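You operate a simulated robot arm through the tools that you are given. There is no shell and no other tool. Be economical: measure what you need, move in short steps, check, and stop when the job is done.

You are at the controls of a simulated two-armed robot. One attempt, no reset.

## Task
Put the saucer labelled "26" from the top of the green table on the white blank sheet and the saucer that says "59" on the top of the shoe rack. Stack the plain beige sherd that says "29" from the top of the grey table on top of the plain beige sherd that says "95". Put the white paper ball from the top of the grey table on the top shelf of the blue rack. Put one of the combed grey sherds from the bare end of the grey table on the green tile. Stack the small carton that says "62" from the top of the orange-edged table on top of the small carton labelled "75". Lift the bin lid open. Do these in any order.

The check looks at the end state, three seconds after you hand in, the way a careful person would. Anything else that was tipped, shoved, dropped, spilled or broken makes it a failure. Lids that push on must go on centred and level and be pressed home; caps that screw on are set level and turned clockwise until they are tight. Flat cloth is picked up by pressing the open fingertips on it (5 to 10 N) and closing them slowly along it; thin cloth reads only 2 to 8 mm in the jaws.

## Robot
Two 6-joint arms with fingered hands on one trunk, on a base that drives. Base frame: it is fixed to the floor where the robot stands at the start and does not move with it; the origin is under the middle of the robot, x ahead of it, y to its left, z up. Readings come in mm, rad, newtons and seconds.
The left shoulder is at the start at [50, 170, 985], the right one opposite. With the tool pointing down near the work surface each hand reaches from about 500 to 780 mm from the robot's upright axis, wherever it stands, measured 20 degrees to its own side. Places, roughly: bin lid [3400, 6900, 400]; blank sheet (21x15x2 cm) [1100, -200, 700]; combed grey sherd [1000, 4750, 750]; green tile (9x9x2 cm) [1200, 4500, 700]; paper ball [1000, 4750, 750]; plain beige sherd [750, 3500, 750]; saucer [750, -250, 750]; small carton [1750, 2750, 750]; top of the shoe rack [2600, -2400, 1200]; top shelf of the blue rack [-1100, 6600, 1400]. Payload 3.5 kg a hand.
The tool frame of a hand sits at the grasp point between the pads (the TCP): z along the fingers, y along the line on which they close. The tips reach 26 mm beyond it. The gripper opens to 132 mm. The gripper's body begins 73 mm behind the TCP. The gripper is a hand of 3 fingers: y runs from the thumb to the fingers, the wrist lies at [0, 0, -234] in the tool frame, and closing takes about 1.5 s.
Orientation is that of the tool frame in the base frame, as [roll, pitch, yaw] about the fixed x, y, z axes, in that order (R = Rz(yaw) Ry(pitch) Rx(roll)). With the fingers straight down and closing along the base's y, the tool's x points along the base's -x, its y along +y and its z along -z.

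## Interface
- The arms move only by the tool servo_tool. It takes "left_targets", "right_targets" or both (then of equal length, played together; a hand with none holds still); each is a list that holds one entry, the list of rows, each a list of 6 numbers: the shift along the tool's x, y, z in m, then the turn, a rotation vector about the tool's x, y, z in rad. In form: [[[x, y, z, rx, ry, rz], ...]]. A call has 1 to 20 rows; each row shifts and turns the commanded pose from where the row before left it, along the tool's axes as they then stand. "left_hand" and "right_hand" are, for a hand that has rows, the finger opening in m, from 0 to 0.132, set as the call begins (left out, the last holds). A row lasts 0.2 s, in which the tool goes at most 50 mm and 0.15 rad; a call with a longer step from one row to the next is refused whole, and so is a gripper value outside its range. A pose out of reach is approached as far as the arm can. The call stops where the force on the tool passes 40 N (or 10 N more than at its start, if that is more) or the arm is blocked; 0.2 s more then pass. Each finger travels about 153 mm/s and halts on what it meets, pressing with about 27 N; the grip force reading is that of the motor and also rises with nothing between the fingers. The clock runs only during rows and for 0.2 s after the last one: add rows that do not move to give the fingers time. The reply holds the time, the measured pose of the TCP, the force on the tool along the base axes, the opening and the grip force, in the units named above and with some noise, with the torque about the TCP (base axes, N m) and any sound that the robot's microphone picked up.
- Cameras (640 x 400 px; columns grow to the right, rows downward): "scene" is now at [19.1, -29.4, 1583.8]; the picture's right is [-0.33, -0.94, 0.00], its down [-0.63, 0.22, -0.74] and it looks along [0.70, -0.24, -0.67] (base axes); focal length 278 px, centre (320, 200). "left" rides on the left gripper at [-62, 3, -92] in its tool frame; the picture's right is [-0.05, -1.00, 0.00], its down [0.83, -0.04, -0.56] and it looks along [0.55, -0.03, 0.83] (tool axes); focal length 230 px, centre (320, 200). "right" rides on the right gripper at [62, 3, -92] in its tool frame; the picture's right is [-0.05, 1.00, 0.00], its down [-0.83, -0.04, -0.56] and it looks along [-0.55, -0.03, 0.83] (tool axes); focal length 230 px, centre (320, 200). There is no depth. A picture from a camera that has moved, and an enlarged one, comes with that camera's place and axes in the base frame and with its lens. The place of the scene camera against the robot may be out by one fixed shift of up to 25 mm in any direction.
- camera(camera): a new picture of that camera. It takes no simulated time.
- move_column(by): slides the trunk up (or, below 0, down) by that many mm; the arms and the scene camera ride with it, the base frame stays. It gives what a move gives, with no picture.
- drive_base(legs): drives the robot by 1 to 6 legs, each [ahead, left, turn to the left] in mm, mm and rad, along the robot's own axes; the way and the turn of a leg run together, so that a leg with both is an arc; at most 1500 mm and 3.142 rad a leg. The arms and the cameras ride along, it lands a little off, and it stops where it bumps. It gives what a move gives.
- finger_targets(finger1, finger2, thumb_bend, hand): sets how far each is bent, from 0 (flat) to 1 (curled in); at 0.3 the hand is open as for a grip, at 0.7 the pads meet at the TCP. One left out holds its place. A second passes; each finger stops where it meets its share of the squeeze, and holds until it gets a number again. A gripper value or a shape takes the hand back. It gives what a move gives, with no picture; readings hold the bend of each and the force on the fingers (four entries, about 0 where the hand has none), thumb and palm.
- preshape(shape, hand): the hand has 3 fingers and takes this shape, open, in about a second: jaw (thumb against the fingers, like two jaws); tri (thumb and two fingers); tip (a fingertip pinch); poke (one finger out to press); point (the index stretched); flat (the hand flat); cup (the hand cupped); fist (a fist). The gripper value then closes the fingers along that shape, each until it touches; the sizes above hold for jaw. It gives what a move gives, with no picture.
- aim_head(pan, tilt): turns the head with the scene camera to pan (to the left, within 1.501 rad either way) and tilt (down, from -0.506 to 1.204), counted from straight ahead of the robot. It gives what a move gives.
- close_up(camera, box): a new picture of the part [left, top, right, bottom] of that camera's present view, enlarged. It takes no simulated time.
- finish_job(): hands the job in; it is judged then, once.

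Work in short steps. Places have to be worked out from the pictures, the camera data and where the tool is seen: move nearer, look again, correct. Check each grasp and each placing, and mend what went wrong. You have 196 turns and 184 pictures in all, those below and enlarged ones among them. Open the grippers and draw the arms clear of the work before you hand the job in, unless the task says otherwise; then end with one line.

The tools are called after "Emit:" as a command line: name --argument value ..., lists and objects as JSON in quotes. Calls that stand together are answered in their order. servo_tool: Moves the arms, as the interface text tells. Its arguments: {"type":"object","properties":{"left_targets":{"type":"array","items":{"type":"array","items":{"type":"array","items":{"type":"number"}}}},"left_hand":{"type":"number"},"right_targets":{"type":"array","items":{"type":"array","items":{"type":"array","items":{"type":"number"}}}},"right_hand":{"type":"number"}},"required":[]} The other tools are called the same way: move_column (by) slides the trunk up or down; preshape (shape, hand) gives the hand a shape; finger_targets (finger1, finger2, thumb_bend, hand) moves the fingers one by one; drive_base (legs) drives the base; aim_head (pan, tilt) turns the head that bears the scene camera; camera (camera) takes a picture; close_up (camera, box) takes an enlarged picture of a part of a camera's view; finish_job () hands the job in.

At the start:

```text
time: 0.0
left_ee_pos: [620.3, 78.0, 938.3]
left_tool_rot: [3.141, 0.0, 3.142]
left_force: [1.4, 0.1, -0.1]
left_wrist_torque: [-0.01, -0.03, -0.01]
left_gripper_width: 131.7
left_finger_force: 0.0
left_shape: jaw
left_bend: [0.3, 0.3, 0.3]
left_finger forces: [0.0, 0.0, 0.0, 0.1, 0.1, 0.1]
right_ee_pos: [546.3, -322.2, 961.8]
right_tool_rot: [3.14, 0.001, -3.141]
right_force: [-0.4, -0.4, -0.8]
right_wrist_torque: [-0.01, 0.0, 0.03]
right_gripper_width: 131.8
right_finger_force: 0.1
right_shape: jaw
right_bend: [0.3, 0.3, 0.3]
right_finger forces: [0.0, 0.1, 0.0, 0.1, 0.0, 0.0]
trunk travel left (down, up): [-600.0, 110.0]
robot x, y, heading: [-0.6, -3.0, 0.0]
head pan, tilt: [-0.333, 0.735]
```

scene: 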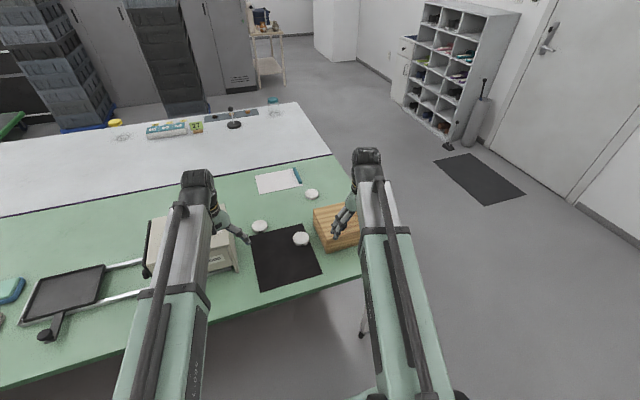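
right: 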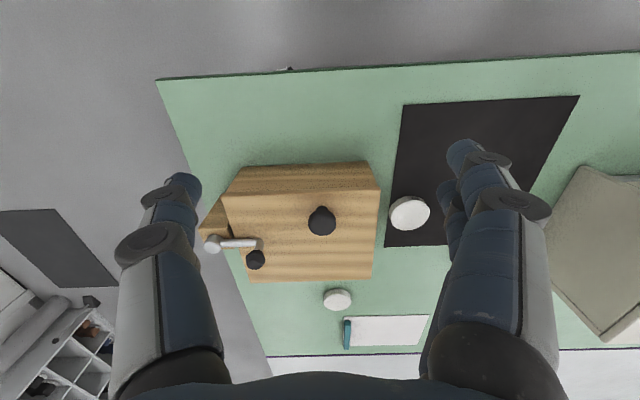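
left: 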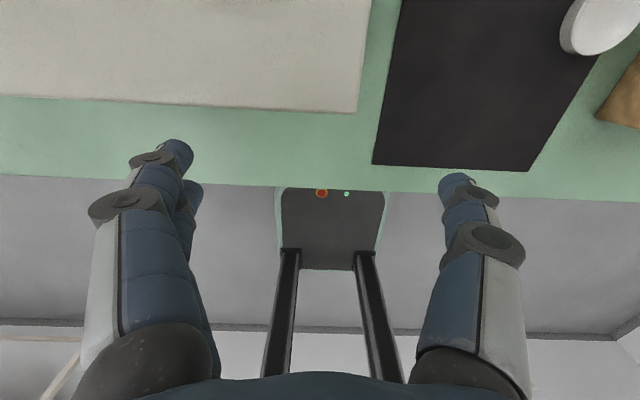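

The scene shows three small white discs (likely saucers) near the black mat and the white sheet. I enlarge the view to read the labels.

Emit:
close_up --camera "scene" --box '[220, 150, 380, 250]'

Emit:
close_up --camera "right" --box '[300, 180, 460, 360]'

```text
4.00 times, centred on (300, 200) of scene
camera zoom: at [19.1, -29.4, 1583.8], right [-0.33, -0.94, 0.0], down [-0.63, 0.22, -0.74], along [0.7, -0.24, -0.67], focal length 1111 px, centre (400, 200)
```

zoom: 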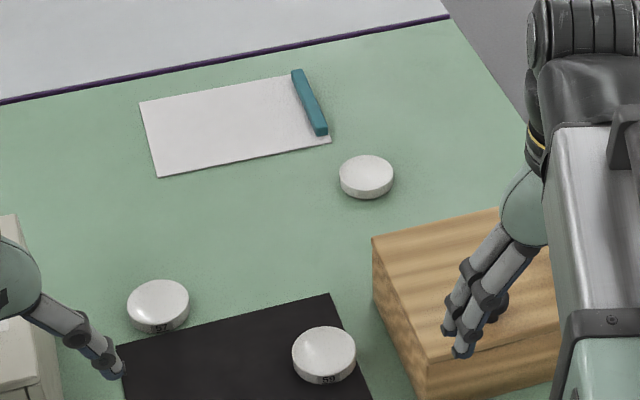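

```text
2.22 times, centred on (380, 270) of right
camera zoom: at [484.8, -319.6, 1056.3], right [0.05, 1.0, 0.0], down [0.83, -0.04, 0.56], along [0.55, -0.03, -0.83], focal length 511 px, centre (187, 44)
```

zoom: 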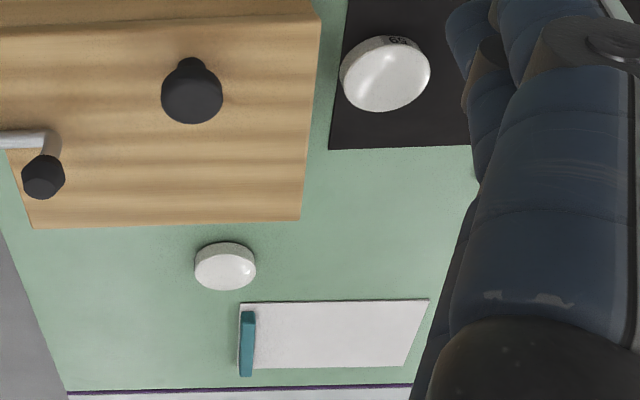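

The three discs read "57", "59" (on the black mat), and one with no label in view by the sheet, which may be "26". Its place and the sheet are too far from here, so I drive ahead a little with the hands high, then look with the right hand camera.

Emit:
drive_base --legs '[[200, 0, 0]]'

Emit:
camera --camera "right"

Emit:
camera --camera "scene"

```text
time: 1.6
left_ee_pos: [822.9, 79.3, 937.4]
left_tool_rot: [-3.14, -0.002, -3.139]
left_force: [0.1, -0.1, 0.1]
left_wrist_torque: [0.01, -0.01, 0.0]
left_gripper_width: 132.0
left_finger_force: 0.0
left_shape: jaw
left_bend: [0.3, 0.3, 0.3]
left_finger forces: [0.0, 0.0, 0.1, 0.0, 0.0, 0.1]
right_ee_pos: [749.7, -321.6, 960.7]
right_tool_rot: [3.142, 0.0, -3.139]
right_force: [-0.1, -0.5, -0.1]
right_wrist_torque: [0.02, 0.02, -0.02]
right_gripper_width: 132.0
right_finger_force: 0.0
right_shape: jaw
right_bend: [0.3, 0.3, 0.3]
right_finger forces: [0.0, 0.0, 0.0, 0.0, 0.0, 0.0]
trunk travel left (down, up): [-600.0, 110.0]
robot x, y, heading: [199.5, 4.5, 0.005]
head pan, tilt: [-0.333, 0.735]
```

```text
178 pictures are left
camera right: at [689.0, -317.5, 1055.8], right [0.05, 1.0, 0.0], down [0.83, -0.04, 0.55], along [0.55, -0.03, -0.83], focal length 230 px, centre (320, 200)
```

right: 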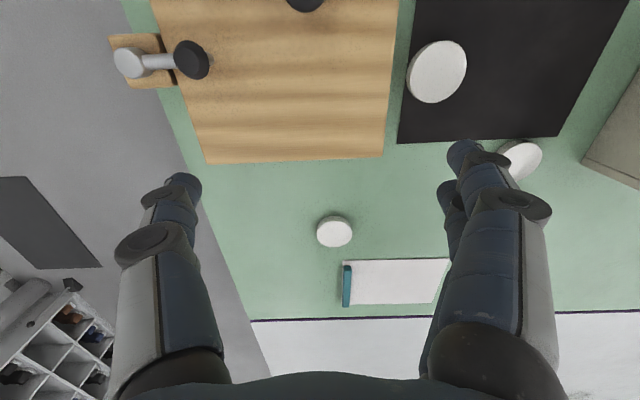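

```text
177 pictures are left
camera scene: at [222.8, -28.9, 1583.7], right [-0.32, -0.95, 0.0], down [-0.64, 0.22, -0.74], along [0.7, -0.24, -0.67], focal length 278 px, centre (320, 200)
```

scene: 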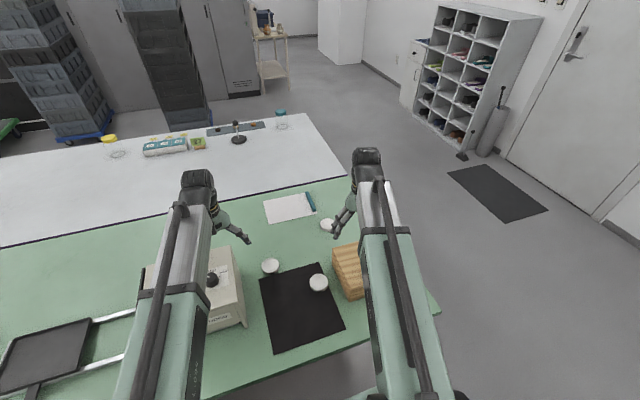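

By two views the unlabelled saucer sits near [957, -307] with its top near z 750, and the sheet's centre is near [1130, -165]. I drive 200 mm further and look back at it with the left camera for its label.

Emit:
drive_base --legs '[[200, 0, 0]]'

Emit:
camera --camera "left"

Emit:
camera --camera "right"

```text
time: 3.2
left_ee_pos: [1024.7, 80.0, 937.5]
left_tool_rot: [3.141, -0.001, -3.138]
left_force: [-0.5, 0.3, 0.3]
left_wrist_torque: [0.03, 0.03, 0.03]
left_gripper_width: 132.0
left_finger_force: 0.0
left_shape: jaw
left_bend: [0.3, 0.3, 0.3]
left_finger forces: [0.1, 0.0, 0.0, 0.0, 0.0, 0.0]
right_ee_pos: [950.9, -320.6, 962.1]
right_tool_rot: [-3.14, 0.0, -3.138]
right_force: [0.0, -0.9, 0.0]
right_wrist_torque: [0.03, 0.03, 0.03]
right_gripper_width: 131.7
right_finger_force: 0.1
right_shape: jaw
right_bend: [0.3, 0.3, 0.3]
right_finger forces: [0.0, 0.0, 0.0, 0.0, 0.0, 0.0]
trunk travel left (down, up): [-600.0, 110.0]
robot x, y, heading: [403.4, -0.7, 0.003]
head pan, tilt: [-0.333, 0.735]
```

```text
176 pictures are left
camera left: at [1086.7, 83.3, 1030.0], right [0.06, -1.0, 0.0], down [-0.83, -0.05, 0.56], along [-0.56, -0.03, -0.83], focal length 230 px, centre (320, 200)
```

left: 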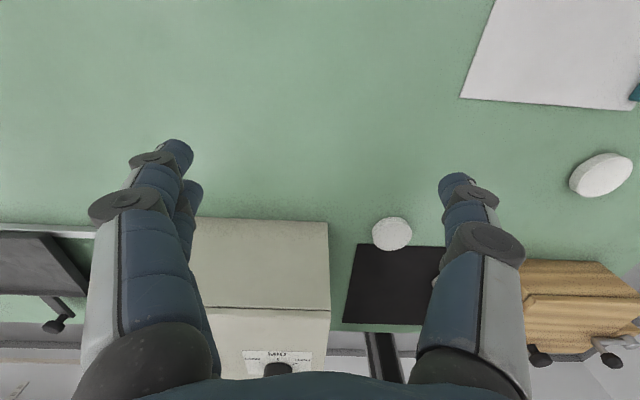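

```text
175 pictures are left
camera right: at [890.1, -317.0, 1055.8], right [0.05, 1.0, 0.0], down [0.83, -0.04, 0.55], along [0.55, -0.03, -0.83], focal length 230 px, centre (320, 200)
```

right: 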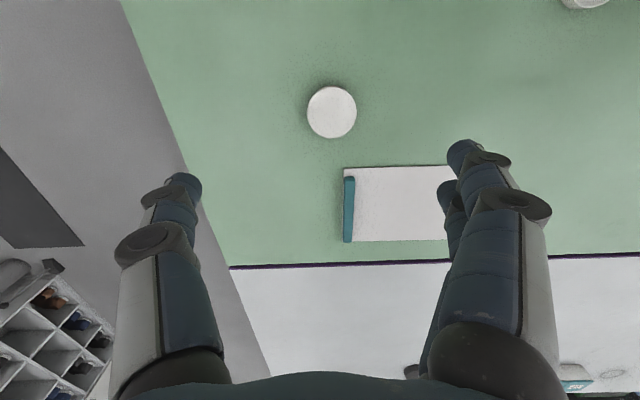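

I enlarge the saucer in both views to look for its label.

Emit:
close_up --camera "left" --box '[560, 140, 640, 210]'

Emit:
close_up --camera "right" --box '[290, 70, 370, 150]'

Emit:
close_up --camera "left" --box '[350, 200, 430, 260]'

```text
5.71 times, centred on (600, 175) of left
camera zoom: at [1086.7, 83.3, 1030.0], right [0.06, -1.0, 0.0], down [-0.83, -0.05, 0.56], along [-0.56, -0.03, -0.83], focal length 1315 px, centre (-1280, 343)
```

zoom: 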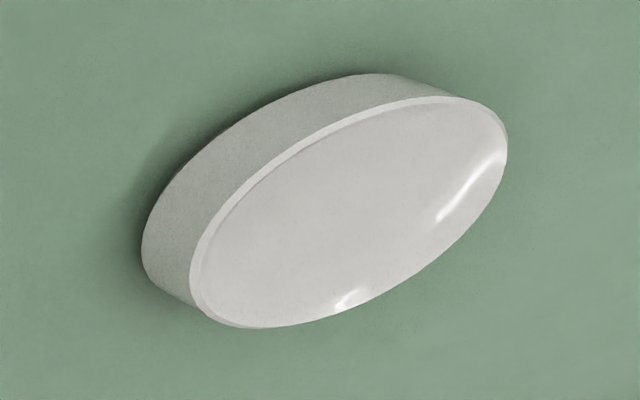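

```text
5.00 times, centred on (330, 110) of right
camera zoom: at [890.1, -317.0, 1055.8], right [0.05, 1.0, 0.0], down [0.83, -0.04, 0.55], along [0.55, -0.03, -0.83], focal length 1150 px, centre (270, 650)
```

zoom: 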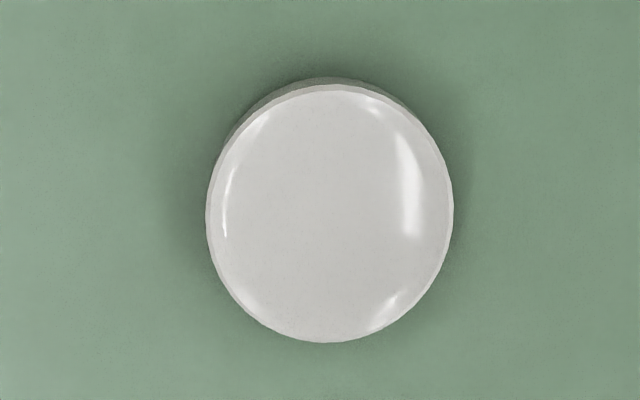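

```text
6.67 times, centred on (390, 230) of left
camera zoom: at [1086.7, 83.3, 1030.0], right [0.06, -1.0, 0.0], down [-0.83, -0.05, 0.56], along [-0.56, -0.03, -0.83], focal length 1534 px, centre (-147, 0)
```

zoom: 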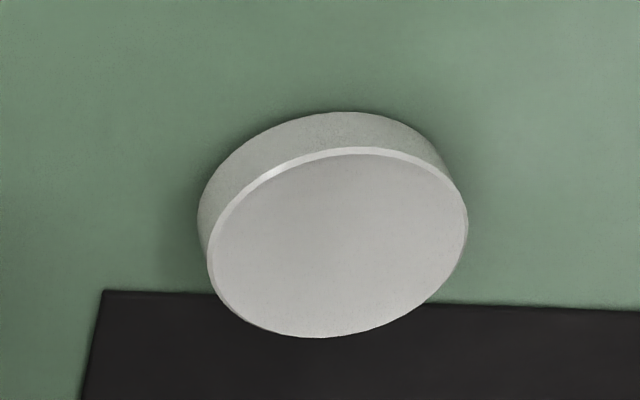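

The label must face to the robot's right (-y). I turn the right hand by a quarter so that its camera looks along +y at that side, and the fingers then close along x.

Emit:
servo_tool --right_targets '[[[0, 0, 0, 0, 0, -0.1428], [0, 0, 0, 0, 0, -0.1428], [0, 0, 0, 0, 0, -0.1428], [0, 0, 0, 0, 0, -0.1428], [0, 0, 0, 0, 0, -0.1428], [0, 0, 0, 0, 0, -0.1428], [0, 0, 0, 0, 0, -0.1428], [0, 0, 0, 0, 0, -0.1428], [0, 0, 0, 0, 0, -0.1428], [0, 0, 0, 0, 0, -0.1428], [0, 0, 0, 0, 0, -0.1428], [0, 0, 0, 0, 0, 0]]]'

Emit:
camera --camera "right"

```text
time: 5.8
left_ee_pos: [1023.9, 80.4, 938.2]
left_tool_rot: [3.141, -0.001, -3.137]
left_force: [0.4, -0.3, 0.5]
left_wrist_torque: [0.0, 0.01, -0.02]
left_gripper_width: 132.0
left_finger_force: 0.1
left_shape: jaw
left_bend: [0.3, 0.3, 0.3]
left_finger forces: [0.0, 0.0, 0.0, 0.0, 0.0, 0.1]
right_ee_pos: [950.3, -320.7, 962.4]
right_tool_rot: [-3.141, 0.001, -1.999]
right_force: [-0.4, 0.4, 0.0]
right_wrist_torque: [0.0, 0.0, 0.0]
right_gripper_width: 131.8
right_finger_force: 0.1
right_shape: jaw
right_bend: [0.3, 0.3, 0.3]
right_finger forces: [0.0, 0.0, 0.0, 0.0, 0.0, 0.0]
right hand out of reach, approached as far as the arm can: row 9, 10, 11
trunk travel left (down, up): [-600.0, 110.0]
robot x, y, heading: [404.7, 2.1, 0.005]
head pan, tilt: [-0.333, 0.735]
```

```text
171 pictures are left
camera right: at [922.5, -374.1, 1055.9], right [-0.89, 0.46, 0.0], down [0.38, 0.74, 0.55], along [0.26, 0.49, -0.83], focal length 230 px, centre (320, 200)
```

right: 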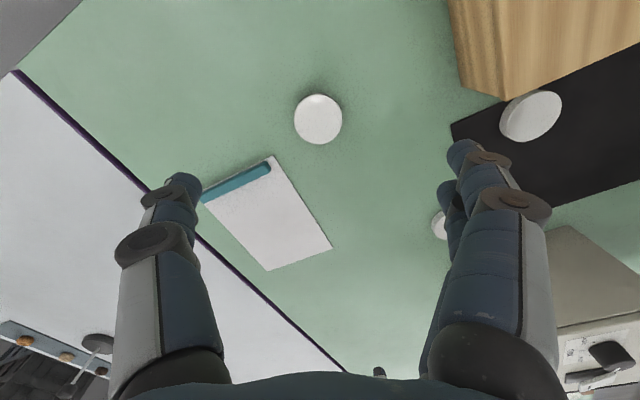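

The wrist stops at about 65 degrees of turn, which is enough. I move the hand back along its x by 130 mm and down 60 mm to see the saucer's side.

Emit:
servo_tool --right_targets '[[[0.03, 0, 0.015, 0, 0, 0], [0.03, 0, 0.015, 0, 0, 0], [0.03, 0, 0.015, 0, 0, 0], [0.03, 0, 0.015, 0, 0, 0]]]'

Emit:
close_up --camera "right" --box '[240, 100, 400, 250]'

```text
time: 6.8
left_ee_pos: [1024.2, 79.9, 938.5]
left_tool_rot: [-3.141, -0.001, -3.138]
left_force: [-0.2, 0.3, 0.8]
left_wrist_torque: [0.02, 0.02, -0.03]
left_gripper_width: 132.1
left_finger_force: 0.0
left_shape: jaw
left_bend: [0.3, 0.3, 0.3]
left_finger forces: [0.1, 0.0, 0.0, 0.0, 0.0, 0.1]
right_ee_pos: [934.9, -326.9, 899.6]
right_tool_rot: [-3.139, -0.009, -2.018]
right_force: [-0.7, 0.3, 0.6]
right_wrist_torque: [0.0, 0.02, 0.0]
right_gripper_width: 132.0
right_finger_force: 0.2
right_shape: jaw
right_bend: [0.3, 0.3, 0.3]
right_finger forces: [0.0, 0.0, 0.0, 0.0, 0.1, 0.1]
right hand out of reach, approached as far as the arm can: row 1, 2, 3, 4
trunk travel left (down, up): [-600.0, 110.0]
robot x, y, heading: [406.8, 1.8, 0.001]
head pan, tilt: [-0.333, 0.735]
```

```text
2.67 times, centred on (320, 175) of right
camera zoom: at [907.4, -380.3, 994.2], right [-0.88, 0.48, 0.0], down [0.4, 0.73, 0.55], along [0.26, 0.48, -0.84], focal length 614 px, centre (320, 267)
```

zoom: 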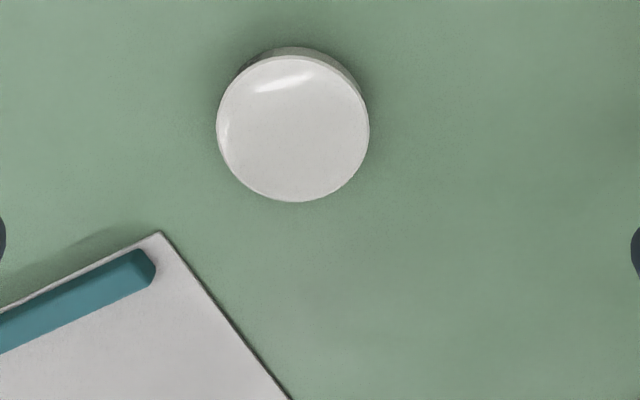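

The saucer is fixed at about [959, -306], 65 mm wide. The wrist is at its limit, so I turn back by 0.45 rad and see how the pose settles.

Emit:
servo_tool --right_targets '[[[0, 0, 0, 0, 0, 0.15], [0, 0, 0, 0, 0, 0.15], [0, 0, 0, 0, 0, 0.15], [0, 0, 0, 0, 0, 0]]]'

```text
time: 7.8
left_ee_pos: [1025.3, 81.1, 937.7]
left_tool_rot: [3.141, 0.0, -3.138]
left_force: [-0.1, 0.4, -0.3]
left_wrist_torque: [-0.03, 0.02, -0.01]
left_gripper_width: 131.7
left_finger_force: 0.0
left_shape: jaw
left_bend: [0.3, 0.3, 0.3]
left_finger forces: [0.0, 0.0, 0.0, 0.1, 0.1, 0.0]
right_ee_pos: [936.3, -325.8, 899.7]
right_tool_rot: [-3.14, 0.001, -2.449]
right_force: [0.9, 0.1, 1.2]
right_wrist_torque: [-0.02, 0.0, 0.0]
right_gripper_width: 132.1
right_finger_force: 0.1
right_shape: jaw
right_bend: [0.3, 0.3, 0.3]
right_finger forces: [0.0, 0.0, 0.0, 0.0, 0.0, 0.0]
trunk travel left (down, up): [-600.0, 110.0]
robot x, y, heading: [400.5, -0.2, 0.001]
head pan, tilt: [-0.333, 0.735]
```

The commanded pose restarts from the reached one, good. I centre over the saucer and go down to about z 780.

Emit:
servo_tool --right_targets '[[[-0.0305, 0.0007, 0.03, 0, 0, 0], [0, 0, 0.03, 0, 0, 0], [0, 0, 0.03, 0, 0, 0], [0, 0, 0.03, 0, 0, 0]]]'

Emit:
camera --camera "right"

Emit:
camera --camera "left"

```text
time: 8.8
left_ee_pos: [1023.1, 80.8, 937.8]
left_tool_rot: [3.141, -0.002, -3.137]
left_force: [-0.1, -0.1, 0.4]
left_wrist_torque: [0.01, 0.0, 0.01]
left_gripper_width: 131.9
left_finger_force: 0.1
left_shape: jaw
left_bend: [0.3, 0.3, 0.3]
left_finger forces: [0.1, 0.1, 0.1, 0.0, 0.0, 0.1]
right_ee_pos: [956.5, -308.1, 783.2]
right_tool_rot: [-3.14, 0.0, -2.45]
right_force: [0.0, 0.6, 0.0]
right_wrist_torque: [0.01, 0.01, -0.03]
right_gripper_width: 132.0
right_finger_force: 0.0
right_shape: jaw
right_bend: [0.3, 0.3, 0.3]
right_finger forces: [0.0, 0.1, 0.0, 0.0, 0.0, 0.0]
trunk travel left (down, up): [-600.0, 110.0]
robot x, y, heading: [405.0, -0.9, 0.003]
head pan, tilt: [-0.333, 0.735]
```

```text
169 pictures are left
camera right: at [908.4, -344.4, 875.8], right [-0.6, 0.8, 0.0], down [0.67, 0.5, 0.55], along [0.44, 0.33, -0.83], focal length 230 px, centre (320, 200)
```

right: 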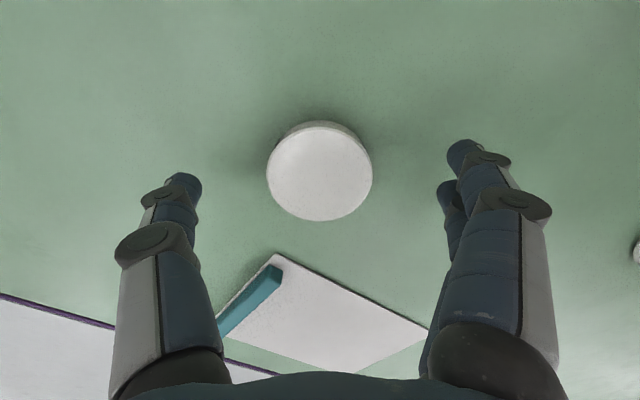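

```text
168 pictures are left
camera left: at [1085.8, 83.3, 1030.8], right [0.06, -1.0, 0.0], down [-0.83, -0.05, 0.56], along [-0.55, -0.03, -0.83], focal length 230 px, centre (320, 200)
```

left: 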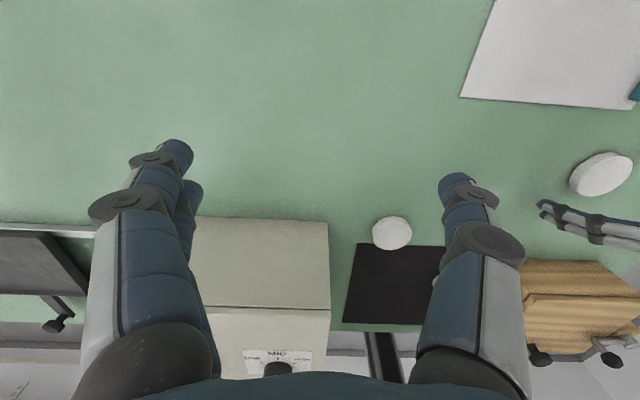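

The saucer is centred under the hand, with its top near z 755. I go down gently in small steps, feeling for the table.

Emit:
servo_tool --right_targets '[[[0, 0, 0.01, 0, 0, 0], [0, 0, 0.006, 0, 0, 0], [0, 0, 0.004, 0, 0, 0], [0, 0, 0.004, 0, 0, 0]]]'

Emit:
camera --camera "right"

```text
time: 9.9
left_ee_pos: [1023.7, 80.6, 938.8]
left_tool_rot: [-3.141, 0.003, -3.139]
left_force: [0.3, -0.1, -0.2]
left_wrist_torque: [0.0, -0.02, 0.04]
left_gripper_width: 132.1
left_finger_force: 0.0
left_shape: jaw
left_bend: [0.3, 0.3, 0.3]
left_finger forces: [0.0, 0.0, 0.1, 0.0, 0.0, 0.0]
right_ee_pos: [959.1, -309.5, 762.7]
right_tool_rot: [-3.133, 0.005, -2.448]
right_force: [-4.2, -1.9, 20.3]
right_wrist_torque: [0.28, 0.34, 0.12]
right_gripper_width: 131.9
right_finger_force: 0.0
right_shape: jaw
right_bend: [0.28, 0.28, 0.3]
right_finger forces: [6.9, 6.0, 0.1, 0.0, 7.5, 0.0]
trunk travel left (down, up): [-600.0, 110.0]
robot x, y, heading: [406.1, -0.6, 0.008]
head pan, tilt: [-0.333, 0.735]
stopped in row 4 (right hand): the force on the tool passed its limit at 43 N (the readings are from after the stop); the commanded pose is now the measured one
```

```text
167 pictures are left
camera right: at [909.9, -345.2, 856.5], right [-0.6, 0.8, -0.01], down [0.66, 0.5, 0.56], along [0.45, 0.33, -0.83], focal length 230 px, centre (320, 200)
```

right: 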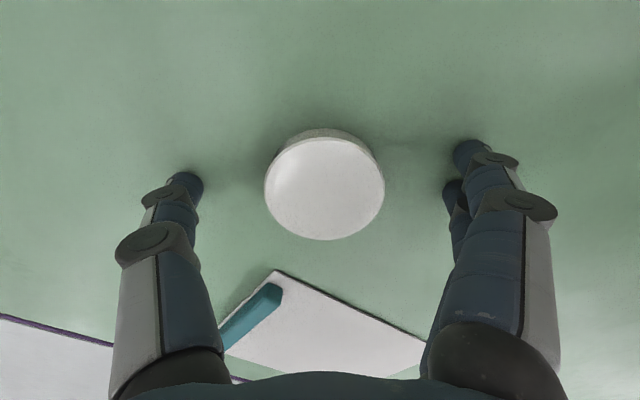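

The tips touched the table at TCP z 763, so the table top is at about 737. I rise 5 mm and close on the saucer.

Emit:
servo_tool --right_targets '[[[0, 0, -0.006, 0, 0, 0], [0, 0, 0, 0, 0, 0], [0, 0, 0, 0, 0, 0], [0, 0, 0, 0, 0, 0], [0, 0, 0, 0, 0, 0], [0, 0, 0, 0, 0, 0], [0, 0, 0, 0, 0, 0], [0, 0, 0, 0, 0, 0], [0, 0, 0, 0, 0, 0]]]' --right_hand 0.03

Emit:
camera --camera "right"

```text
time: 11.9
left_ee_pos: [1024.4, 79.3, 937.7]
left_tool_rot: [-3.141, 0.0, -3.139]
left_force: [-0.1, 0.1, -0.5]
left_wrist_torque: [-0.03, -0.02, 0.0]
left_gripper_width: 131.7
left_finger_force: 0.0
left_shape: jaw
left_bend: [0.3, 0.3, 0.3]
left_finger forces: [0.0, 0.0, 0.0, 0.1, 0.0, 0.1]
right_ee_pos: [959.7, -309.7, 767.1]
right_tool_rot: [-3.136, 0.004, -2.449]
right_force: [-1.5, -0.1, 2.5]
right_wrist_torque: [0.0, -0.02, 0.03]
right_gripper_width: 53.4
right_finger_force: 27.4
right_shape: jaw
right_bend: [0.74, 0.73, 0.72]
right_finger forces: [13.6, 14.6, 0.1, 0.1, 25.9, 0.0]
trunk travel left (down, up): [-600.0, 110.0]
robot x, y, heading: [402.7, 3.4, 0.004]
head pan, tilt: [-0.333, 0.735]
```

```text
166 pictures are left
camera right: at [910.5, -345.4, 860.6], right [-0.6, 0.8, -0.01], down [0.66, 0.5, 0.56], along [0.45, 0.33, -0.83], focal length 230 px, centre (320, 200)
```

right: 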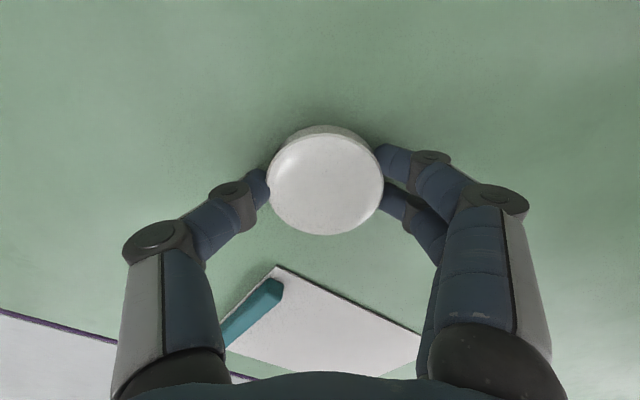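

It grips. I lift 150 mm and turn the hand so that the side that faced right comes round toward the head camera.

Emit:
servo_tool --right_targets '[[[0, 0, -0.03, 0, 0, 0], [0, 0, -0.03, 0, 0, 0], [0, 0, -0.03, 0, 0, 0], [0, 0, -0.03, 0, 0, 0], [0, 0, -0.03, 0, 0, 0.14], [0, 0, 0, 0, 0, 0.14], [0, 0, 0, 0, 0, 0.14], [0, 0, 0, 0, 0, 0.14], [0, 0, 0, 0, 0, 0.14], [0, 0, 0, 0, 0, 0.14], [0, 0, 0, 0, 0, 0.14], [0, 0, 0, 0, 0, 0.14], [0, 0, 0, 0, 0, 0.14], [0, 0, 0, 0, 0, 0.14], [0, 0, 0, 0, 0, 0.14]]]'

Emit:
close_up --camera "scene" --box '[260, 160, 400, 260]'

```text
time: 15.1
left_ee_pos: [1024.2, 79.7, 938.2]
left_tool_rot: [3.14, 0.0, -3.138]
left_force: [1.1, -0.1, -0.4]
left_wrist_torque: [-0.01, 0.03, -0.02]
left_gripper_width: 132.0
left_finger_force: 0.1
left_shape: jaw
left_bend: [0.3, 0.3, 0.3]
left_finger forces: [0.1, 0.0, 0.0, 0.0, 0.1, 0.0]
right_ee_pos: [958.9, -309.6, 917.7]
right_tool_rot: [3.138, 0.004, 2.293]
right_force: [0.4, 0.0, -1.6]
right_wrist_torque: [0.0, 0.01, -0.01]
right_gripper_width: 53.5
right_finger_force: 26.9
right_shape: jaw
right_bend: [0.74, 0.73, 0.71]
right_finger forces: [13.0, 13.8, 0.1, 0.0, 26.0, 0.0]
trunk travel left (down, up): [-600.0, 110.0]
robot x, y, heading: [406.9, 2.4, 0.002]
head pan, tilt: [-0.333, 0.735]
```

```text
4.00 times, centred on (330, 210) of scene
camera zoom: at [422.5, -28.3, 1583.8], right [-0.32, -0.95, 0.0], down [-0.63, 0.22, -0.74], along [0.7, -0.24, -0.67], focal length 1111 px, centre (280, 160)
```

zoom: 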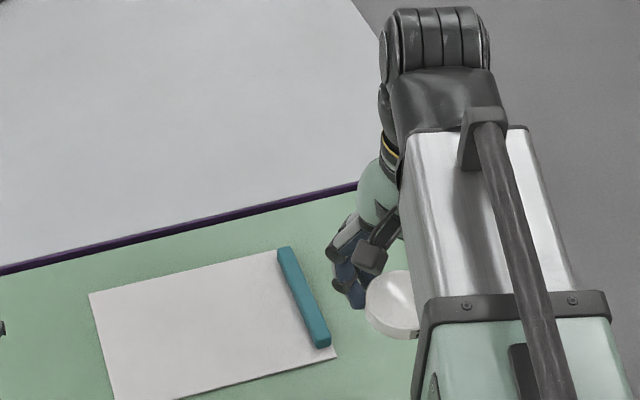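

The label is just peeking out but the arm hides it. I carry the saucer over the sheet and look again from there.

Emit:
servo_tool --right_targets '[[[0.003, 0.045, 0, 0, 0, 0], [0.003, 0.045, 0, 0, 0, 0], [0.003, 0.045, 0, 0, 0, 0], [0.003, 0.045, 0, 0, 0, 0], [0.001, 0.046, 0, 0, 0, 0]]]'

Emit:
close_up --camera "scene" --box '[240, 110, 400, 210]'

Emit:
camera --camera "left"

```text
time: 16.3
left_ee_pos: [1025.2, 80.0, 938.2]
left_tool_rot: [-3.141, 0.0, -3.138]
left_force: [-0.4, 0.3, 0.5]
left_wrist_torque: [0.0, -0.01, 0.02]
left_gripper_width: 132.0
left_finger_force: 0.0
left_shape: jaw
left_bend: [0.3, 0.3, 0.3]
left_finger forces: [0.0, 0.0, 0.0, 0.0, 0.1, 0.0]
right_ee_pos: [1120.7, -149.0, 916.1]
right_tool_rot: [3.14, 0.005, 2.293]
right_force: [0.1, 0.5, -1.4]
right_wrist_torque: [-0.02, 0.04, 0.02]
right_gripper_width: 53.1
right_finger_force: 27.2
right_shape: jaw
right_bend: [0.74, 0.73, 0.71]
right_finger forces: [13.0, 14.0, 0.0, 0.1, 26.0, 0.1]
trunk travel left (down, up): [-600.0, 110.0]
robot x, y, heading: [404.4, 2.8, 0.002]
head pan, tilt: [-0.333, 0.735]
```

```text
4.00 times, centred on (320, 160) of scene
camera zoom: at [422.9, -28.0, 1583.8], right [-0.33, -0.95, 0.0], down [-0.63, 0.22, -0.74], along [0.7, -0.24, -0.67], focal length 1111 px, centre (320, 360)
```

zoom: 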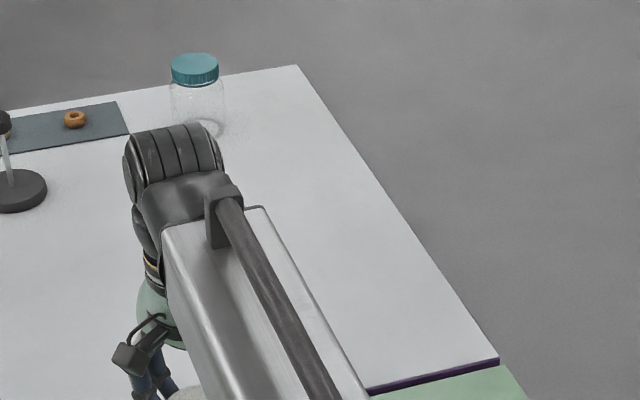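

```text
163 pictures are left
camera left: at [1086.0, 83.2, 1030.6], right [0.05, -1.0, 0.0], down [-0.83, -0.05, 0.56], along [-0.55, -0.03, -0.83], focal length 230 px, centre (320, 200)
```

left: 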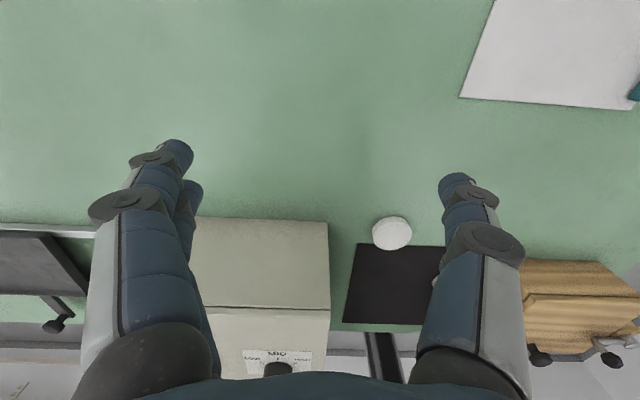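

I check where the sheet lies below the hand with the right camera.

Emit:
camera --camera "right"

```text
162 pictures are left
camera right: at [1082.8, -99.7, 1010.1], right [0.78, 0.62, 0.0], down [0.51, -0.65, 0.56], along [0.35, -0.44, -0.83], focal length 230 px, centre (320, 200)
```

right: 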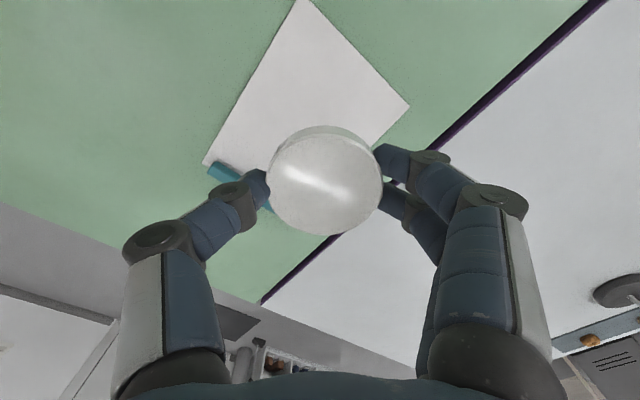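

The sheet spans x 1047–1196, y -289 to -83, with a teal bar at its right end. I shift to y about -165 and lower to just above it.

Emit:
servo_tool --right_targets '[[[-0.012, -0.0105, 0.03, 0, 0, 0], [0, 0, 0.03, 0, 0, 0], [0, 0, 0.03, 0, 0, 0], [0, 0, 0.025, 0, 0, 0], [0, 0, 0.012, 0, 0, 0], [0, 0, 0, 0, 0, 0]]]'

Emit:
camera --camera "right"

```text
time: 17.7
left_ee_pos: [1025.4, 79.5, 937.9]
left_tool_rot: [3.141, 0.0, -3.138]
left_force: [0.1, 0.3, -0.3]
left_wrist_torque: [-0.04, 0.0, 0.02]
left_gripper_width: 131.6
left_finger_force: 0.0
left_shape: jaw
left_bend: [0.3, 0.3, 0.3]
left_finger forces: [0.1, 0.0, 0.1, 0.1, 0.0, 0.0]
right_ee_pos: [1120.6, -167.5, 789.0]
right_tool_rot: [3.139, 0.005, 2.294]
right_force: [-0.3, 0.1, -1.5]
right_wrist_torque: [0.01, 0.02, 0.02]
right_gripper_width: 53.5
right_finger_force: 27.1
right_shape: jaw
right_bend: [0.74, 0.73, 0.71]
right_finger forces: [13.1, 14.1, 0.1, 0.0, 26.0, 0.0]
trunk travel left (down, up): [-600.0, 110.0]
robot x, y, heading: [401.2, -1.5, 0.005]
head pan, tilt: [-0.333, 0.735]
```

```text
161 pictures are left
camera right: at [1082.7, -118.0, 883.1], right [0.78, 0.62, 0.0], down [0.51, -0.65, 0.56], along [0.35, -0.44, -0.83], focal length 230 px, centre (320, 200)
```

right: 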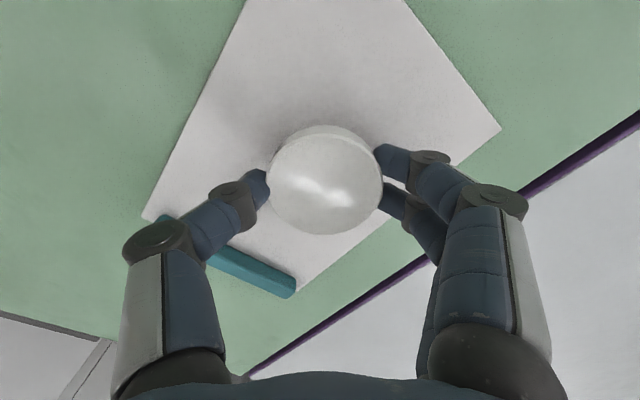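

The place is good. I lower in small steps until touch.

Emit:
servo_tool --right_targets '[[[0, 0, 0.01, 0, 0, 0], [0, 0, 0.004, 0, 0, 0], [0, 0, 0.003, 0, 0, 0], [0, 0, 0, 0, 0, 0]]]'

```text
time: 18.7
left_ee_pos: [1024.8, 80.8, 937.6]
left_tool_rot: [-3.141, 0.001, -3.138]
left_force: [-0.4, 1.0, -0.6]
left_wrist_torque: [0.01, -0.01, -0.02]
left_gripper_width: 131.9
left_finger_force: 0.1
left_shape: jaw
left_bend: [0.3, 0.3, 0.3]
left_finger forces: [0.0, 0.0, 0.0, 0.1, 0.1, 0.1]
right_ee_pos: [1120.1, -168.5, 773.1]
right_tool_rot: [3.137, 0.006, 2.296]
right_force: [-0.1, 1.0, -0.2]
right_wrist_torque: [0.03, -0.02, -0.01]
right_gripper_width: 53.2
right_finger_force: 26.9
right_shape: jaw
right_bend: [0.74, 0.73, 0.71]
right_finger forces: [13.0, 14.1, 0.1, 0.0, 26.0, 0.0]
trunk travel left (down, up): [-600.0, 110.0]
robot x, y, heading: [403.5, 0.7, 0.004]
head pan, tilt: [-0.333, 0.735]
```

Force changed from -1.5 to about 0, so it may just be touching. I go down 2 mm more and read again.

Emit:
servo_tool --right_targets '[[[0, 0, 0.002, 0, 0, 0], [0, 0, 0, 0, 0, 0]]]'

```text
time: 19.3
left_ee_pos: [1024.5, 80.0, 937.7]
left_tool_rot: [-3.141, 0.001, -3.138]
left_force: [-0.8, -0.5, -0.6]
left_wrist_torque: [-0.01, 0.02, -0.03]
left_gripper_width: 131.7
left_finger_force: 0.1
left_shape: jaw
left_bend: [0.3, 0.3, 0.3]
left_finger forces: [0.0, 0.0, 0.0, 0.0, 0.0, 0.1]
right_ee_pos: [1121.0, -165.4, 771.8]
right_tool_rot: [3.14, 0.005, 2.294]
right_force: [0.1, -0.1, -1.0]
right_wrist_torque: [-0.01, -0.02, -0.01]
right_gripper_width: 53.3
right_finger_force: 27.5
right_shape: jaw
right_bend: [0.74, 0.73, 0.71]
right_finger forces: [13.1, 14.0, 0.1, 0.0, 26.0, 0.0]
trunk travel left (down, up): [-600.0, 110.0]
robot x, y, heading: [403.6, 4.1, 0.002]
head pan, tilt: [-0.333, 0.735]
```

Not yet in contact. I go down 3 mm more in small steps.

Emit:
servo_tool --right_targets '[[[0, 0, 0.002, 0, 0, 0], [0, 0, 0.002, 0, 0, 0], [0, 0, 0, 0, 0, 0]]]'

```text
time: 20.1
left_ee_pos: [1022.0, 79.8, 939.1]
left_tool_rot: [3.14, 0.002, -3.137]
left_force: [0.2, -1.0, -0.1]
left_wrist_torque: [0.01, 0.0, 0.02]
left_gripper_width: 132.0
left_finger_force: 0.1
left_shape: jaw
left_bend: [0.3, 0.3, 0.3]
left_finger forces: [0.1, 0.0, 0.1, 0.0, 0.1, 0.1]
right_ee_pos: [1119.6, -165.8, 769.8]
right_tool_rot: [3.137, 0.008, 2.296]
right_force: [2.1, -1.0, 18.9]
right_wrist_torque: [0.05, 0.02, 0.02]
right_gripper_width: 53.2
right_finger_force: 26.8
right_shape: jaw
right_bend: [0.74, 0.73, 0.71]
right_finger forces: [20.3, 17.8, 0.1, 0.1, 29.1, 0.1]
trunk travel left (down, up): [-600.0, 110.0]
robot x, y, heading: [403.6, 2.9, 0.003]
head pan, tilt: [-0.333, 0.735]
```

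The saucer is seated (19 N up). I relieve the push by 1 mm, open partly to free it, and rise.

Emit:
servo_tool --right_targets '[[[0, 0, -0.001, 0, 0, 0], [0, 0, 0, 0, 0, 0], [0, 0, 0, 0, 0, 0], [0, 0, 0, 0, 0, 0], [0, 0, -0.02, 0, 0, 0], [0, 0, -0.03, 0, 0, 0], [0, 0, -0.04, 0, 0, 0], [0, 0, -0.04, 0, 0, 0]]]' --right_hand 0.11

Emit:
camera --camera "right"

Emit:
camera --camera "scene"

```text
time: 21.9
left_ee_pos: [1025.2, 80.2, 938.3]
left_tool_rot: [-3.141, 0.0, -3.138]
left_force: [0.3, -0.1, -0.3]
left_wrist_torque: [0.02, -0.03, -0.02]
left_gripper_width: 132.0
left_finger_force: 0.0
left_shape: jaw
left_bend: [0.3, 0.3, 0.3]
left_finger forces: [0.0, 0.0, 0.1, 0.1, 0.0, 0.0]
right_ee_pos: [1118.6, -166.6, 897.8]
right_tool_rot: [3.138, 0.004, 2.296]
right_force: [0.2, -0.5, 0.1]
right_wrist_torque: [0.0, 0.0, -0.01]
right_gripper_width: 109.7
right_finger_force: 0.1
right_shape: jaw
right_bend: [0.56, 0.56, 0.52]
right_finger forces: [0.0, 0.1, 0.1, 0.1, 0.0, 0.1]
trunk travel left (down, up): [-600.0, 110.0]
robot x, y, heading: [398.0, 1.0, 0.006]
head pan, tilt: [-0.333, 0.735]
```

```text
160 pictures are left
camera right: at [1079.8, -117.8, 990.3], right [0.78, 0.62, 0.0], down [0.51, -0.65, 0.56], along [0.35, -0.44, -0.83], focal length 230 px, centre (320, 200)
```

right: 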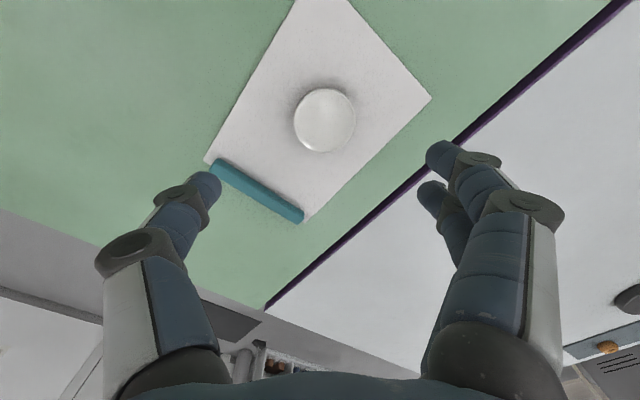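

```text
159 pictures are left
camera scene: at [422.3, -28.3, 1583.7], right [-0.32, -0.95, 0.0], down [-0.63, 0.22, -0.74], along [0.7, -0.24, -0.67], focal length 278 px, centre (320, 200)
```

scene: 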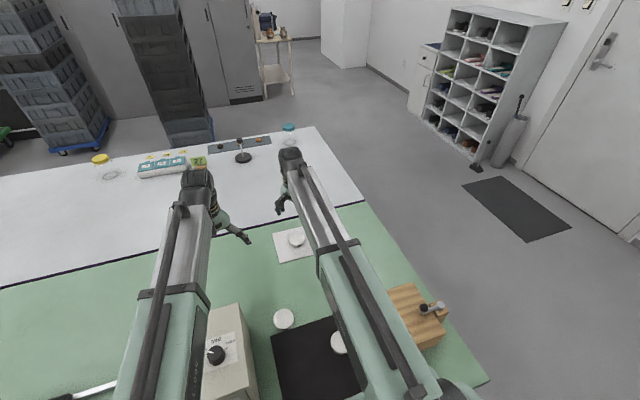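

The saucer sits on the sheet. I zoom in to read its label, and also the "57" one.

Emit:
close_up --camera "scene" --box '[270, 220, 326, 260]'

Emit:
close_up --camera "scene" --box '[260, 300, 360, 365]'

```text
10.00 times, centred on (298, 240) of scene
camera zoom: at [422.3, -28.3, 1583.7], right [-0.32, -0.95, 0.0], down [-0.63, 0.22, -0.74], along [0.7, -0.24, -0.67], focal length 2777 px, centre (540, -200)
```

zoom: 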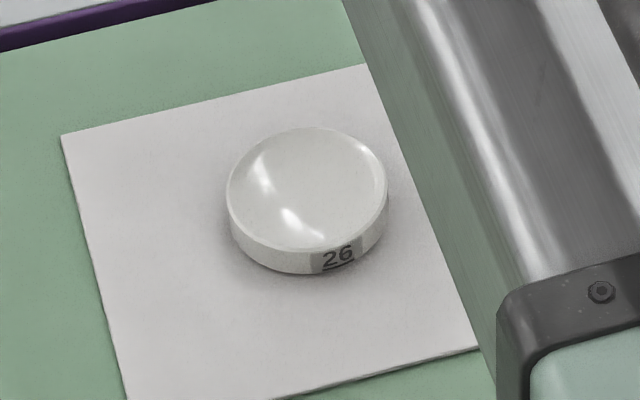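

```text
6.15 times, centred on (310, 332) of scene
camera zoom: at [422.3, -28.3, 1583.7], right [-0.32, -0.95, 0.0], down [-0.63, 0.22, -0.74], along [0.7, -0.24, -0.67], focal length 1709 px, centre (382, -615)
```

zoom: 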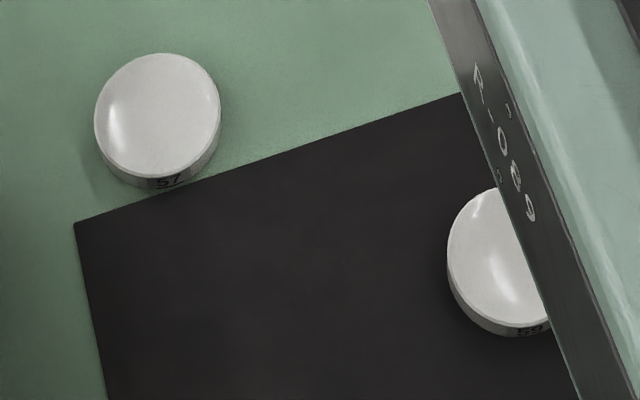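

"26" is done. Now for "59" near [717, -184]: I back off 300 mm so that it comes in reach.

Emit:
drive_base --legs '[[-300, 0, 0]]'

Emit:
camera --camera "right"

```text
time: 23.9
left_ee_pos: [725.2, 76.5, 939.4]
left_tool_rot: [-3.141, 0.001, 3.141]
left_force: [-0.3, 0.0, -0.4]
left_wrist_torque: [-0.02, -0.02, 0.01]
left_gripper_width: 131.8
left_finger_force: 0.1
left_shape: jaw
left_bend: [0.3, 0.3, 0.3]
left_finger forces: [0.0, 0.0, 0.1, 0.0, 0.1, 0.0]
right_ee_pos: [818.7, -170.2, 897.2]
right_tool_rot: [3.139, 0.008, 2.289]
right_force: [0.3, -0.3, -1.1]
right_wrist_torque: [-0.02, -0.01, 0.04]
right_gripper_width: 110.0
right_finger_force: 0.0
right_shape: jaw
right_bend: [0.56, 0.56, 0.52]
right_finger forces: [0.0, 0.0, 0.0, 0.0, 0.0, 0.1]
trunk travel left (down, up): [-600.0, 110.0]
robot x, y, heading: [105.7, -1.6, -0.003]
head pan, tilt: [-0.333, 0.735]
```

```text
156 pictures are left
camera right: at [780.8, -120.7, 990.6], right [0.79, 0.62, 0.0], down [0.51, -0.65, 0.56], along [0.35, -0.44, -0.83], focal length 230 px, centre (320, 200)
```

right: 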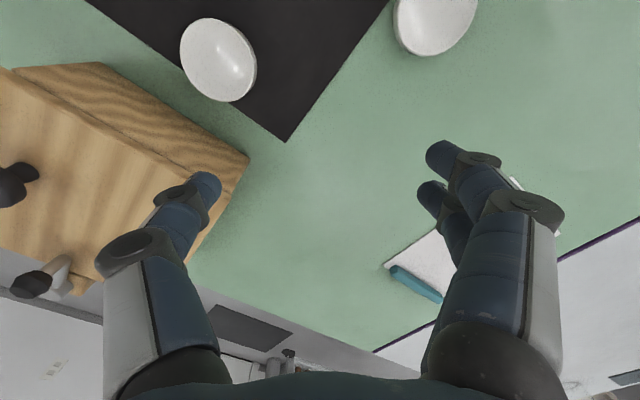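

Saucer "59" is at [718, -184]. I move over it, turn the closing line toward x to keep clear of the wooden box, and lower to z 800.

Emit:
servo_tool --right_targets '[[[0.028, -0.0427, 0, 0, 0, 0], [0.028, -0.0427, 0, 0, 0, 0], [0, 0, 0.02, 0, 0, 0.12], [0, 0, 0.03, 0, 0, 0.12], [0, 0, 0.03, 0, 0, 0.12], [0, 0, 0.02, 0, 0, 0], [0, 0, 0, 0, 0, 0]]]' --right_hand 0.11

Emit:
camera --camera "right"

```text
refused: row 1 steps farther than a row can; nothing moved
```

```text
155 pictures are left
camera right: at [780.8, -120.7, 990.6], right [0.79, 0.62, 0.0], down [0.51, -0.65, 0.56], along [0.35, -0.44, -0.83], focal length 230 px, centre (320, 200)
```

right: 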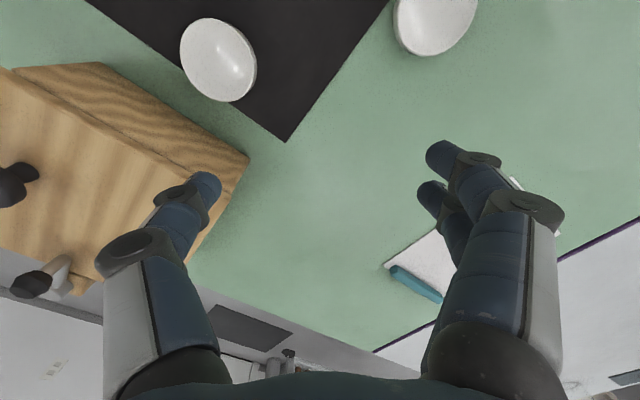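

The row was too long; I split the shift into three rows.

Emit:
servo_tool --right_targets '[[[0.0187, -0.0284, 0, 0, 0, 0], [0.0187, -0.0284, 0, 0, 0, 0], [0.0187, -0.0284, 0, 0, 0, 0], [0, 0, 0.02, 0, 0, 0.12], [0, 0, 0.03, 0, 0, 0.12], [0, 0, 0.03, 0, 0, 0.12], [0, 0, 0.02, 0, 0, 0], [0, 0, 0, 0, 0, 0]]]' --right_hand 0.11

Emit:
camera --camera "right"

```text
time: 25.7
left_ee_pos: [725.5, 77.8, 937.6]
left_tool_rot: [3.141, 0.0, 3.14]
left_force: [-0.1, -0.2, 1.2]
left_wrist_torque: [0.0, -0.02, 0.01]
left_gripper_width: 131.7
left_finger_force: 0.1
left_shape: jaw
left_bend: [0.3, 0.3, 0.3]
left_finger forces: [0.1, 0.0, 0.0, 0.0, 0.1, 0.0]
right_ee_pos: [718.8, -184.0, 794.9]
right_tool_rot: [3.139, 0.004, 1.933]
right_force: [0.0, -0.1, 0.1]
right_wrist_torque: [0.0, 0.01, 0.01]
right_gripper_width: 109.6
right_finger_force: 0.1
right_shape: jaw
right_bend: [0.56, 0.56, 0.52]
right_finger forces: [0.1, 0.1, 0.0, 0.1, 0.1, 0.0]
trunk travel left (down, up): [-600.0, 110.0]
robot x, y, heading: [104.3, 0.2, -0.001]
head pan, tilt: [-0.333, 0.735]
```

```text
154 pictures are left
camera right: at [700.2, -124.8, 888.5], right [0.95, 0.3, 0.01], down [0.25, -0.79, 0.56], along [0.17, -0.53, -0.83], focal length 230 px, centre (320, 200)
```

right: 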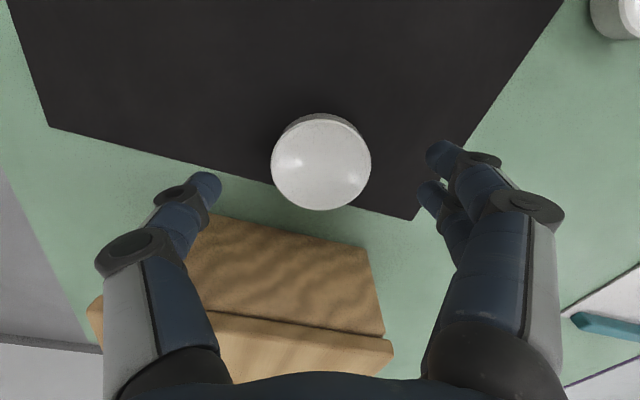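

Well centred. I lower to z 769 and close.

Emit:
servo_tool --right_targets '[[[0, 0, 0.015, 0, 0, 0], [0, 0, 0.01, 0, 0, 0]]]'

Emit:
servo_tool --right_targets '[[[0, 0, 0, 0, 0, 0], [0, 0, 0, 0, 0, 0], [0, 0, 0, 0, 0, 0], [0, 0, 0, 0, 0, 0], [0, 0, 0, 0, 0, 0], [0, 0, 0, 0, 0, 0], [0, 0, 0, 0, 0, 0]]]' --right_hand 0.03

Emit:
camera --camera "right"

```text
time: 26.3
left_ee_pos: [726.6, 77.9, 938.4]
left_tool_rot: [-3.142, 0.001, 3.139]
left_force: [0.1, 0.3, -0.9]
left_wrist_torque: [-0.01, 0.02, -0.01]
left_gripper_width: 132.1
left_finger_force: 0.1
left_shape: jaw
left_bend: [0.3, 0.3, 0.3]
left_finger forces: [0.0, 0.1, 0.0, 0.0, 0.0, 0.1]
right_ee_pos: [718.7, -184.0, 772.4]
right_tool_rot: [3.137, 0.005, 1.931]
right_force: [-0.5, 0.3, 0.6]
right_wrist_torque: [0.01, -0.02, -0.02]
right_gripper_width: 109.9
right_finger_force: 0.1
right_shape: jaw
right_bend: [0.56, 0.56, 0.52]
right_finger forces: [0.0, 0.0, 0.1, 0.0, 0.1, 0.0]
trunk travel left (down, up): [-600.0, 110.0]
robot x, y, heading: [102.1, 1.4, 0.003]
head pan, tilt: [-0.333, 0.735]
```

```text
time: 27.9
left_ee_pos: [726.9, 76.5, 937.3]
left_tool_rot: [3.141, 0.001, 3.14]
left_force: [0.2, 0.5, -0.2]
left_wrist_torque: [-0.01, 0.03, 0.02]
left_gripper_width: 131.9
left_finger_force: 0.0
left_shape: jaw
left_bend: [0.3, 0.3, 0.3]
left_finger forces: [0.0, 0.0, 0.1, 0.1, 0.0, 0.0]
right_ee_pos: [717.6, -185.7, 771.3]
right_tool_rot: [3.136, 0.006, 1.93]
right_force: [-1.1, 0.9, 1.0]
right_wrist_torque: [0.01, 0.02, 0.04]
right_gripper_width: 52.8
right_finger_force: 27.3
right_shape: jaw
right_bend: [0.73, 0.73, 0.7]
right_finger forces: [12.2, 12.6, 0.0, 0.1, 24.4, 0.1]
trunk travel left (down, up): [-600.0, 110.0]
robot x, y, heading: [107.1, -0.5, -0.005]
head pan, tilt: [-0.333, 0.735]
```

```text
153 pictures are left
camera right: at [700.0, -125.1, 865.0], right [0.95, 0.3, 0.0], down [0.25, -0.79, 0.56], along [0.17, -0.53, -0.83], focal length 230 px, centre (320, 200)
```

right: 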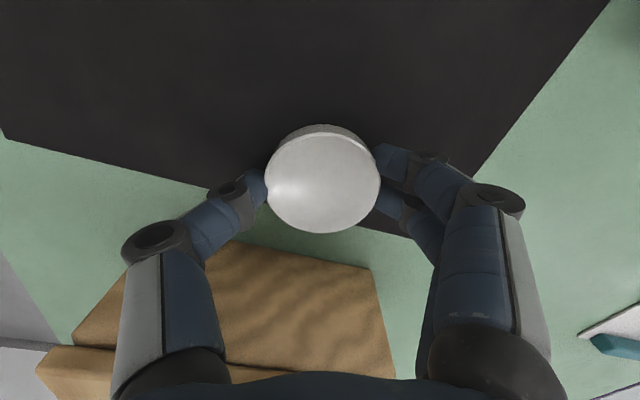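

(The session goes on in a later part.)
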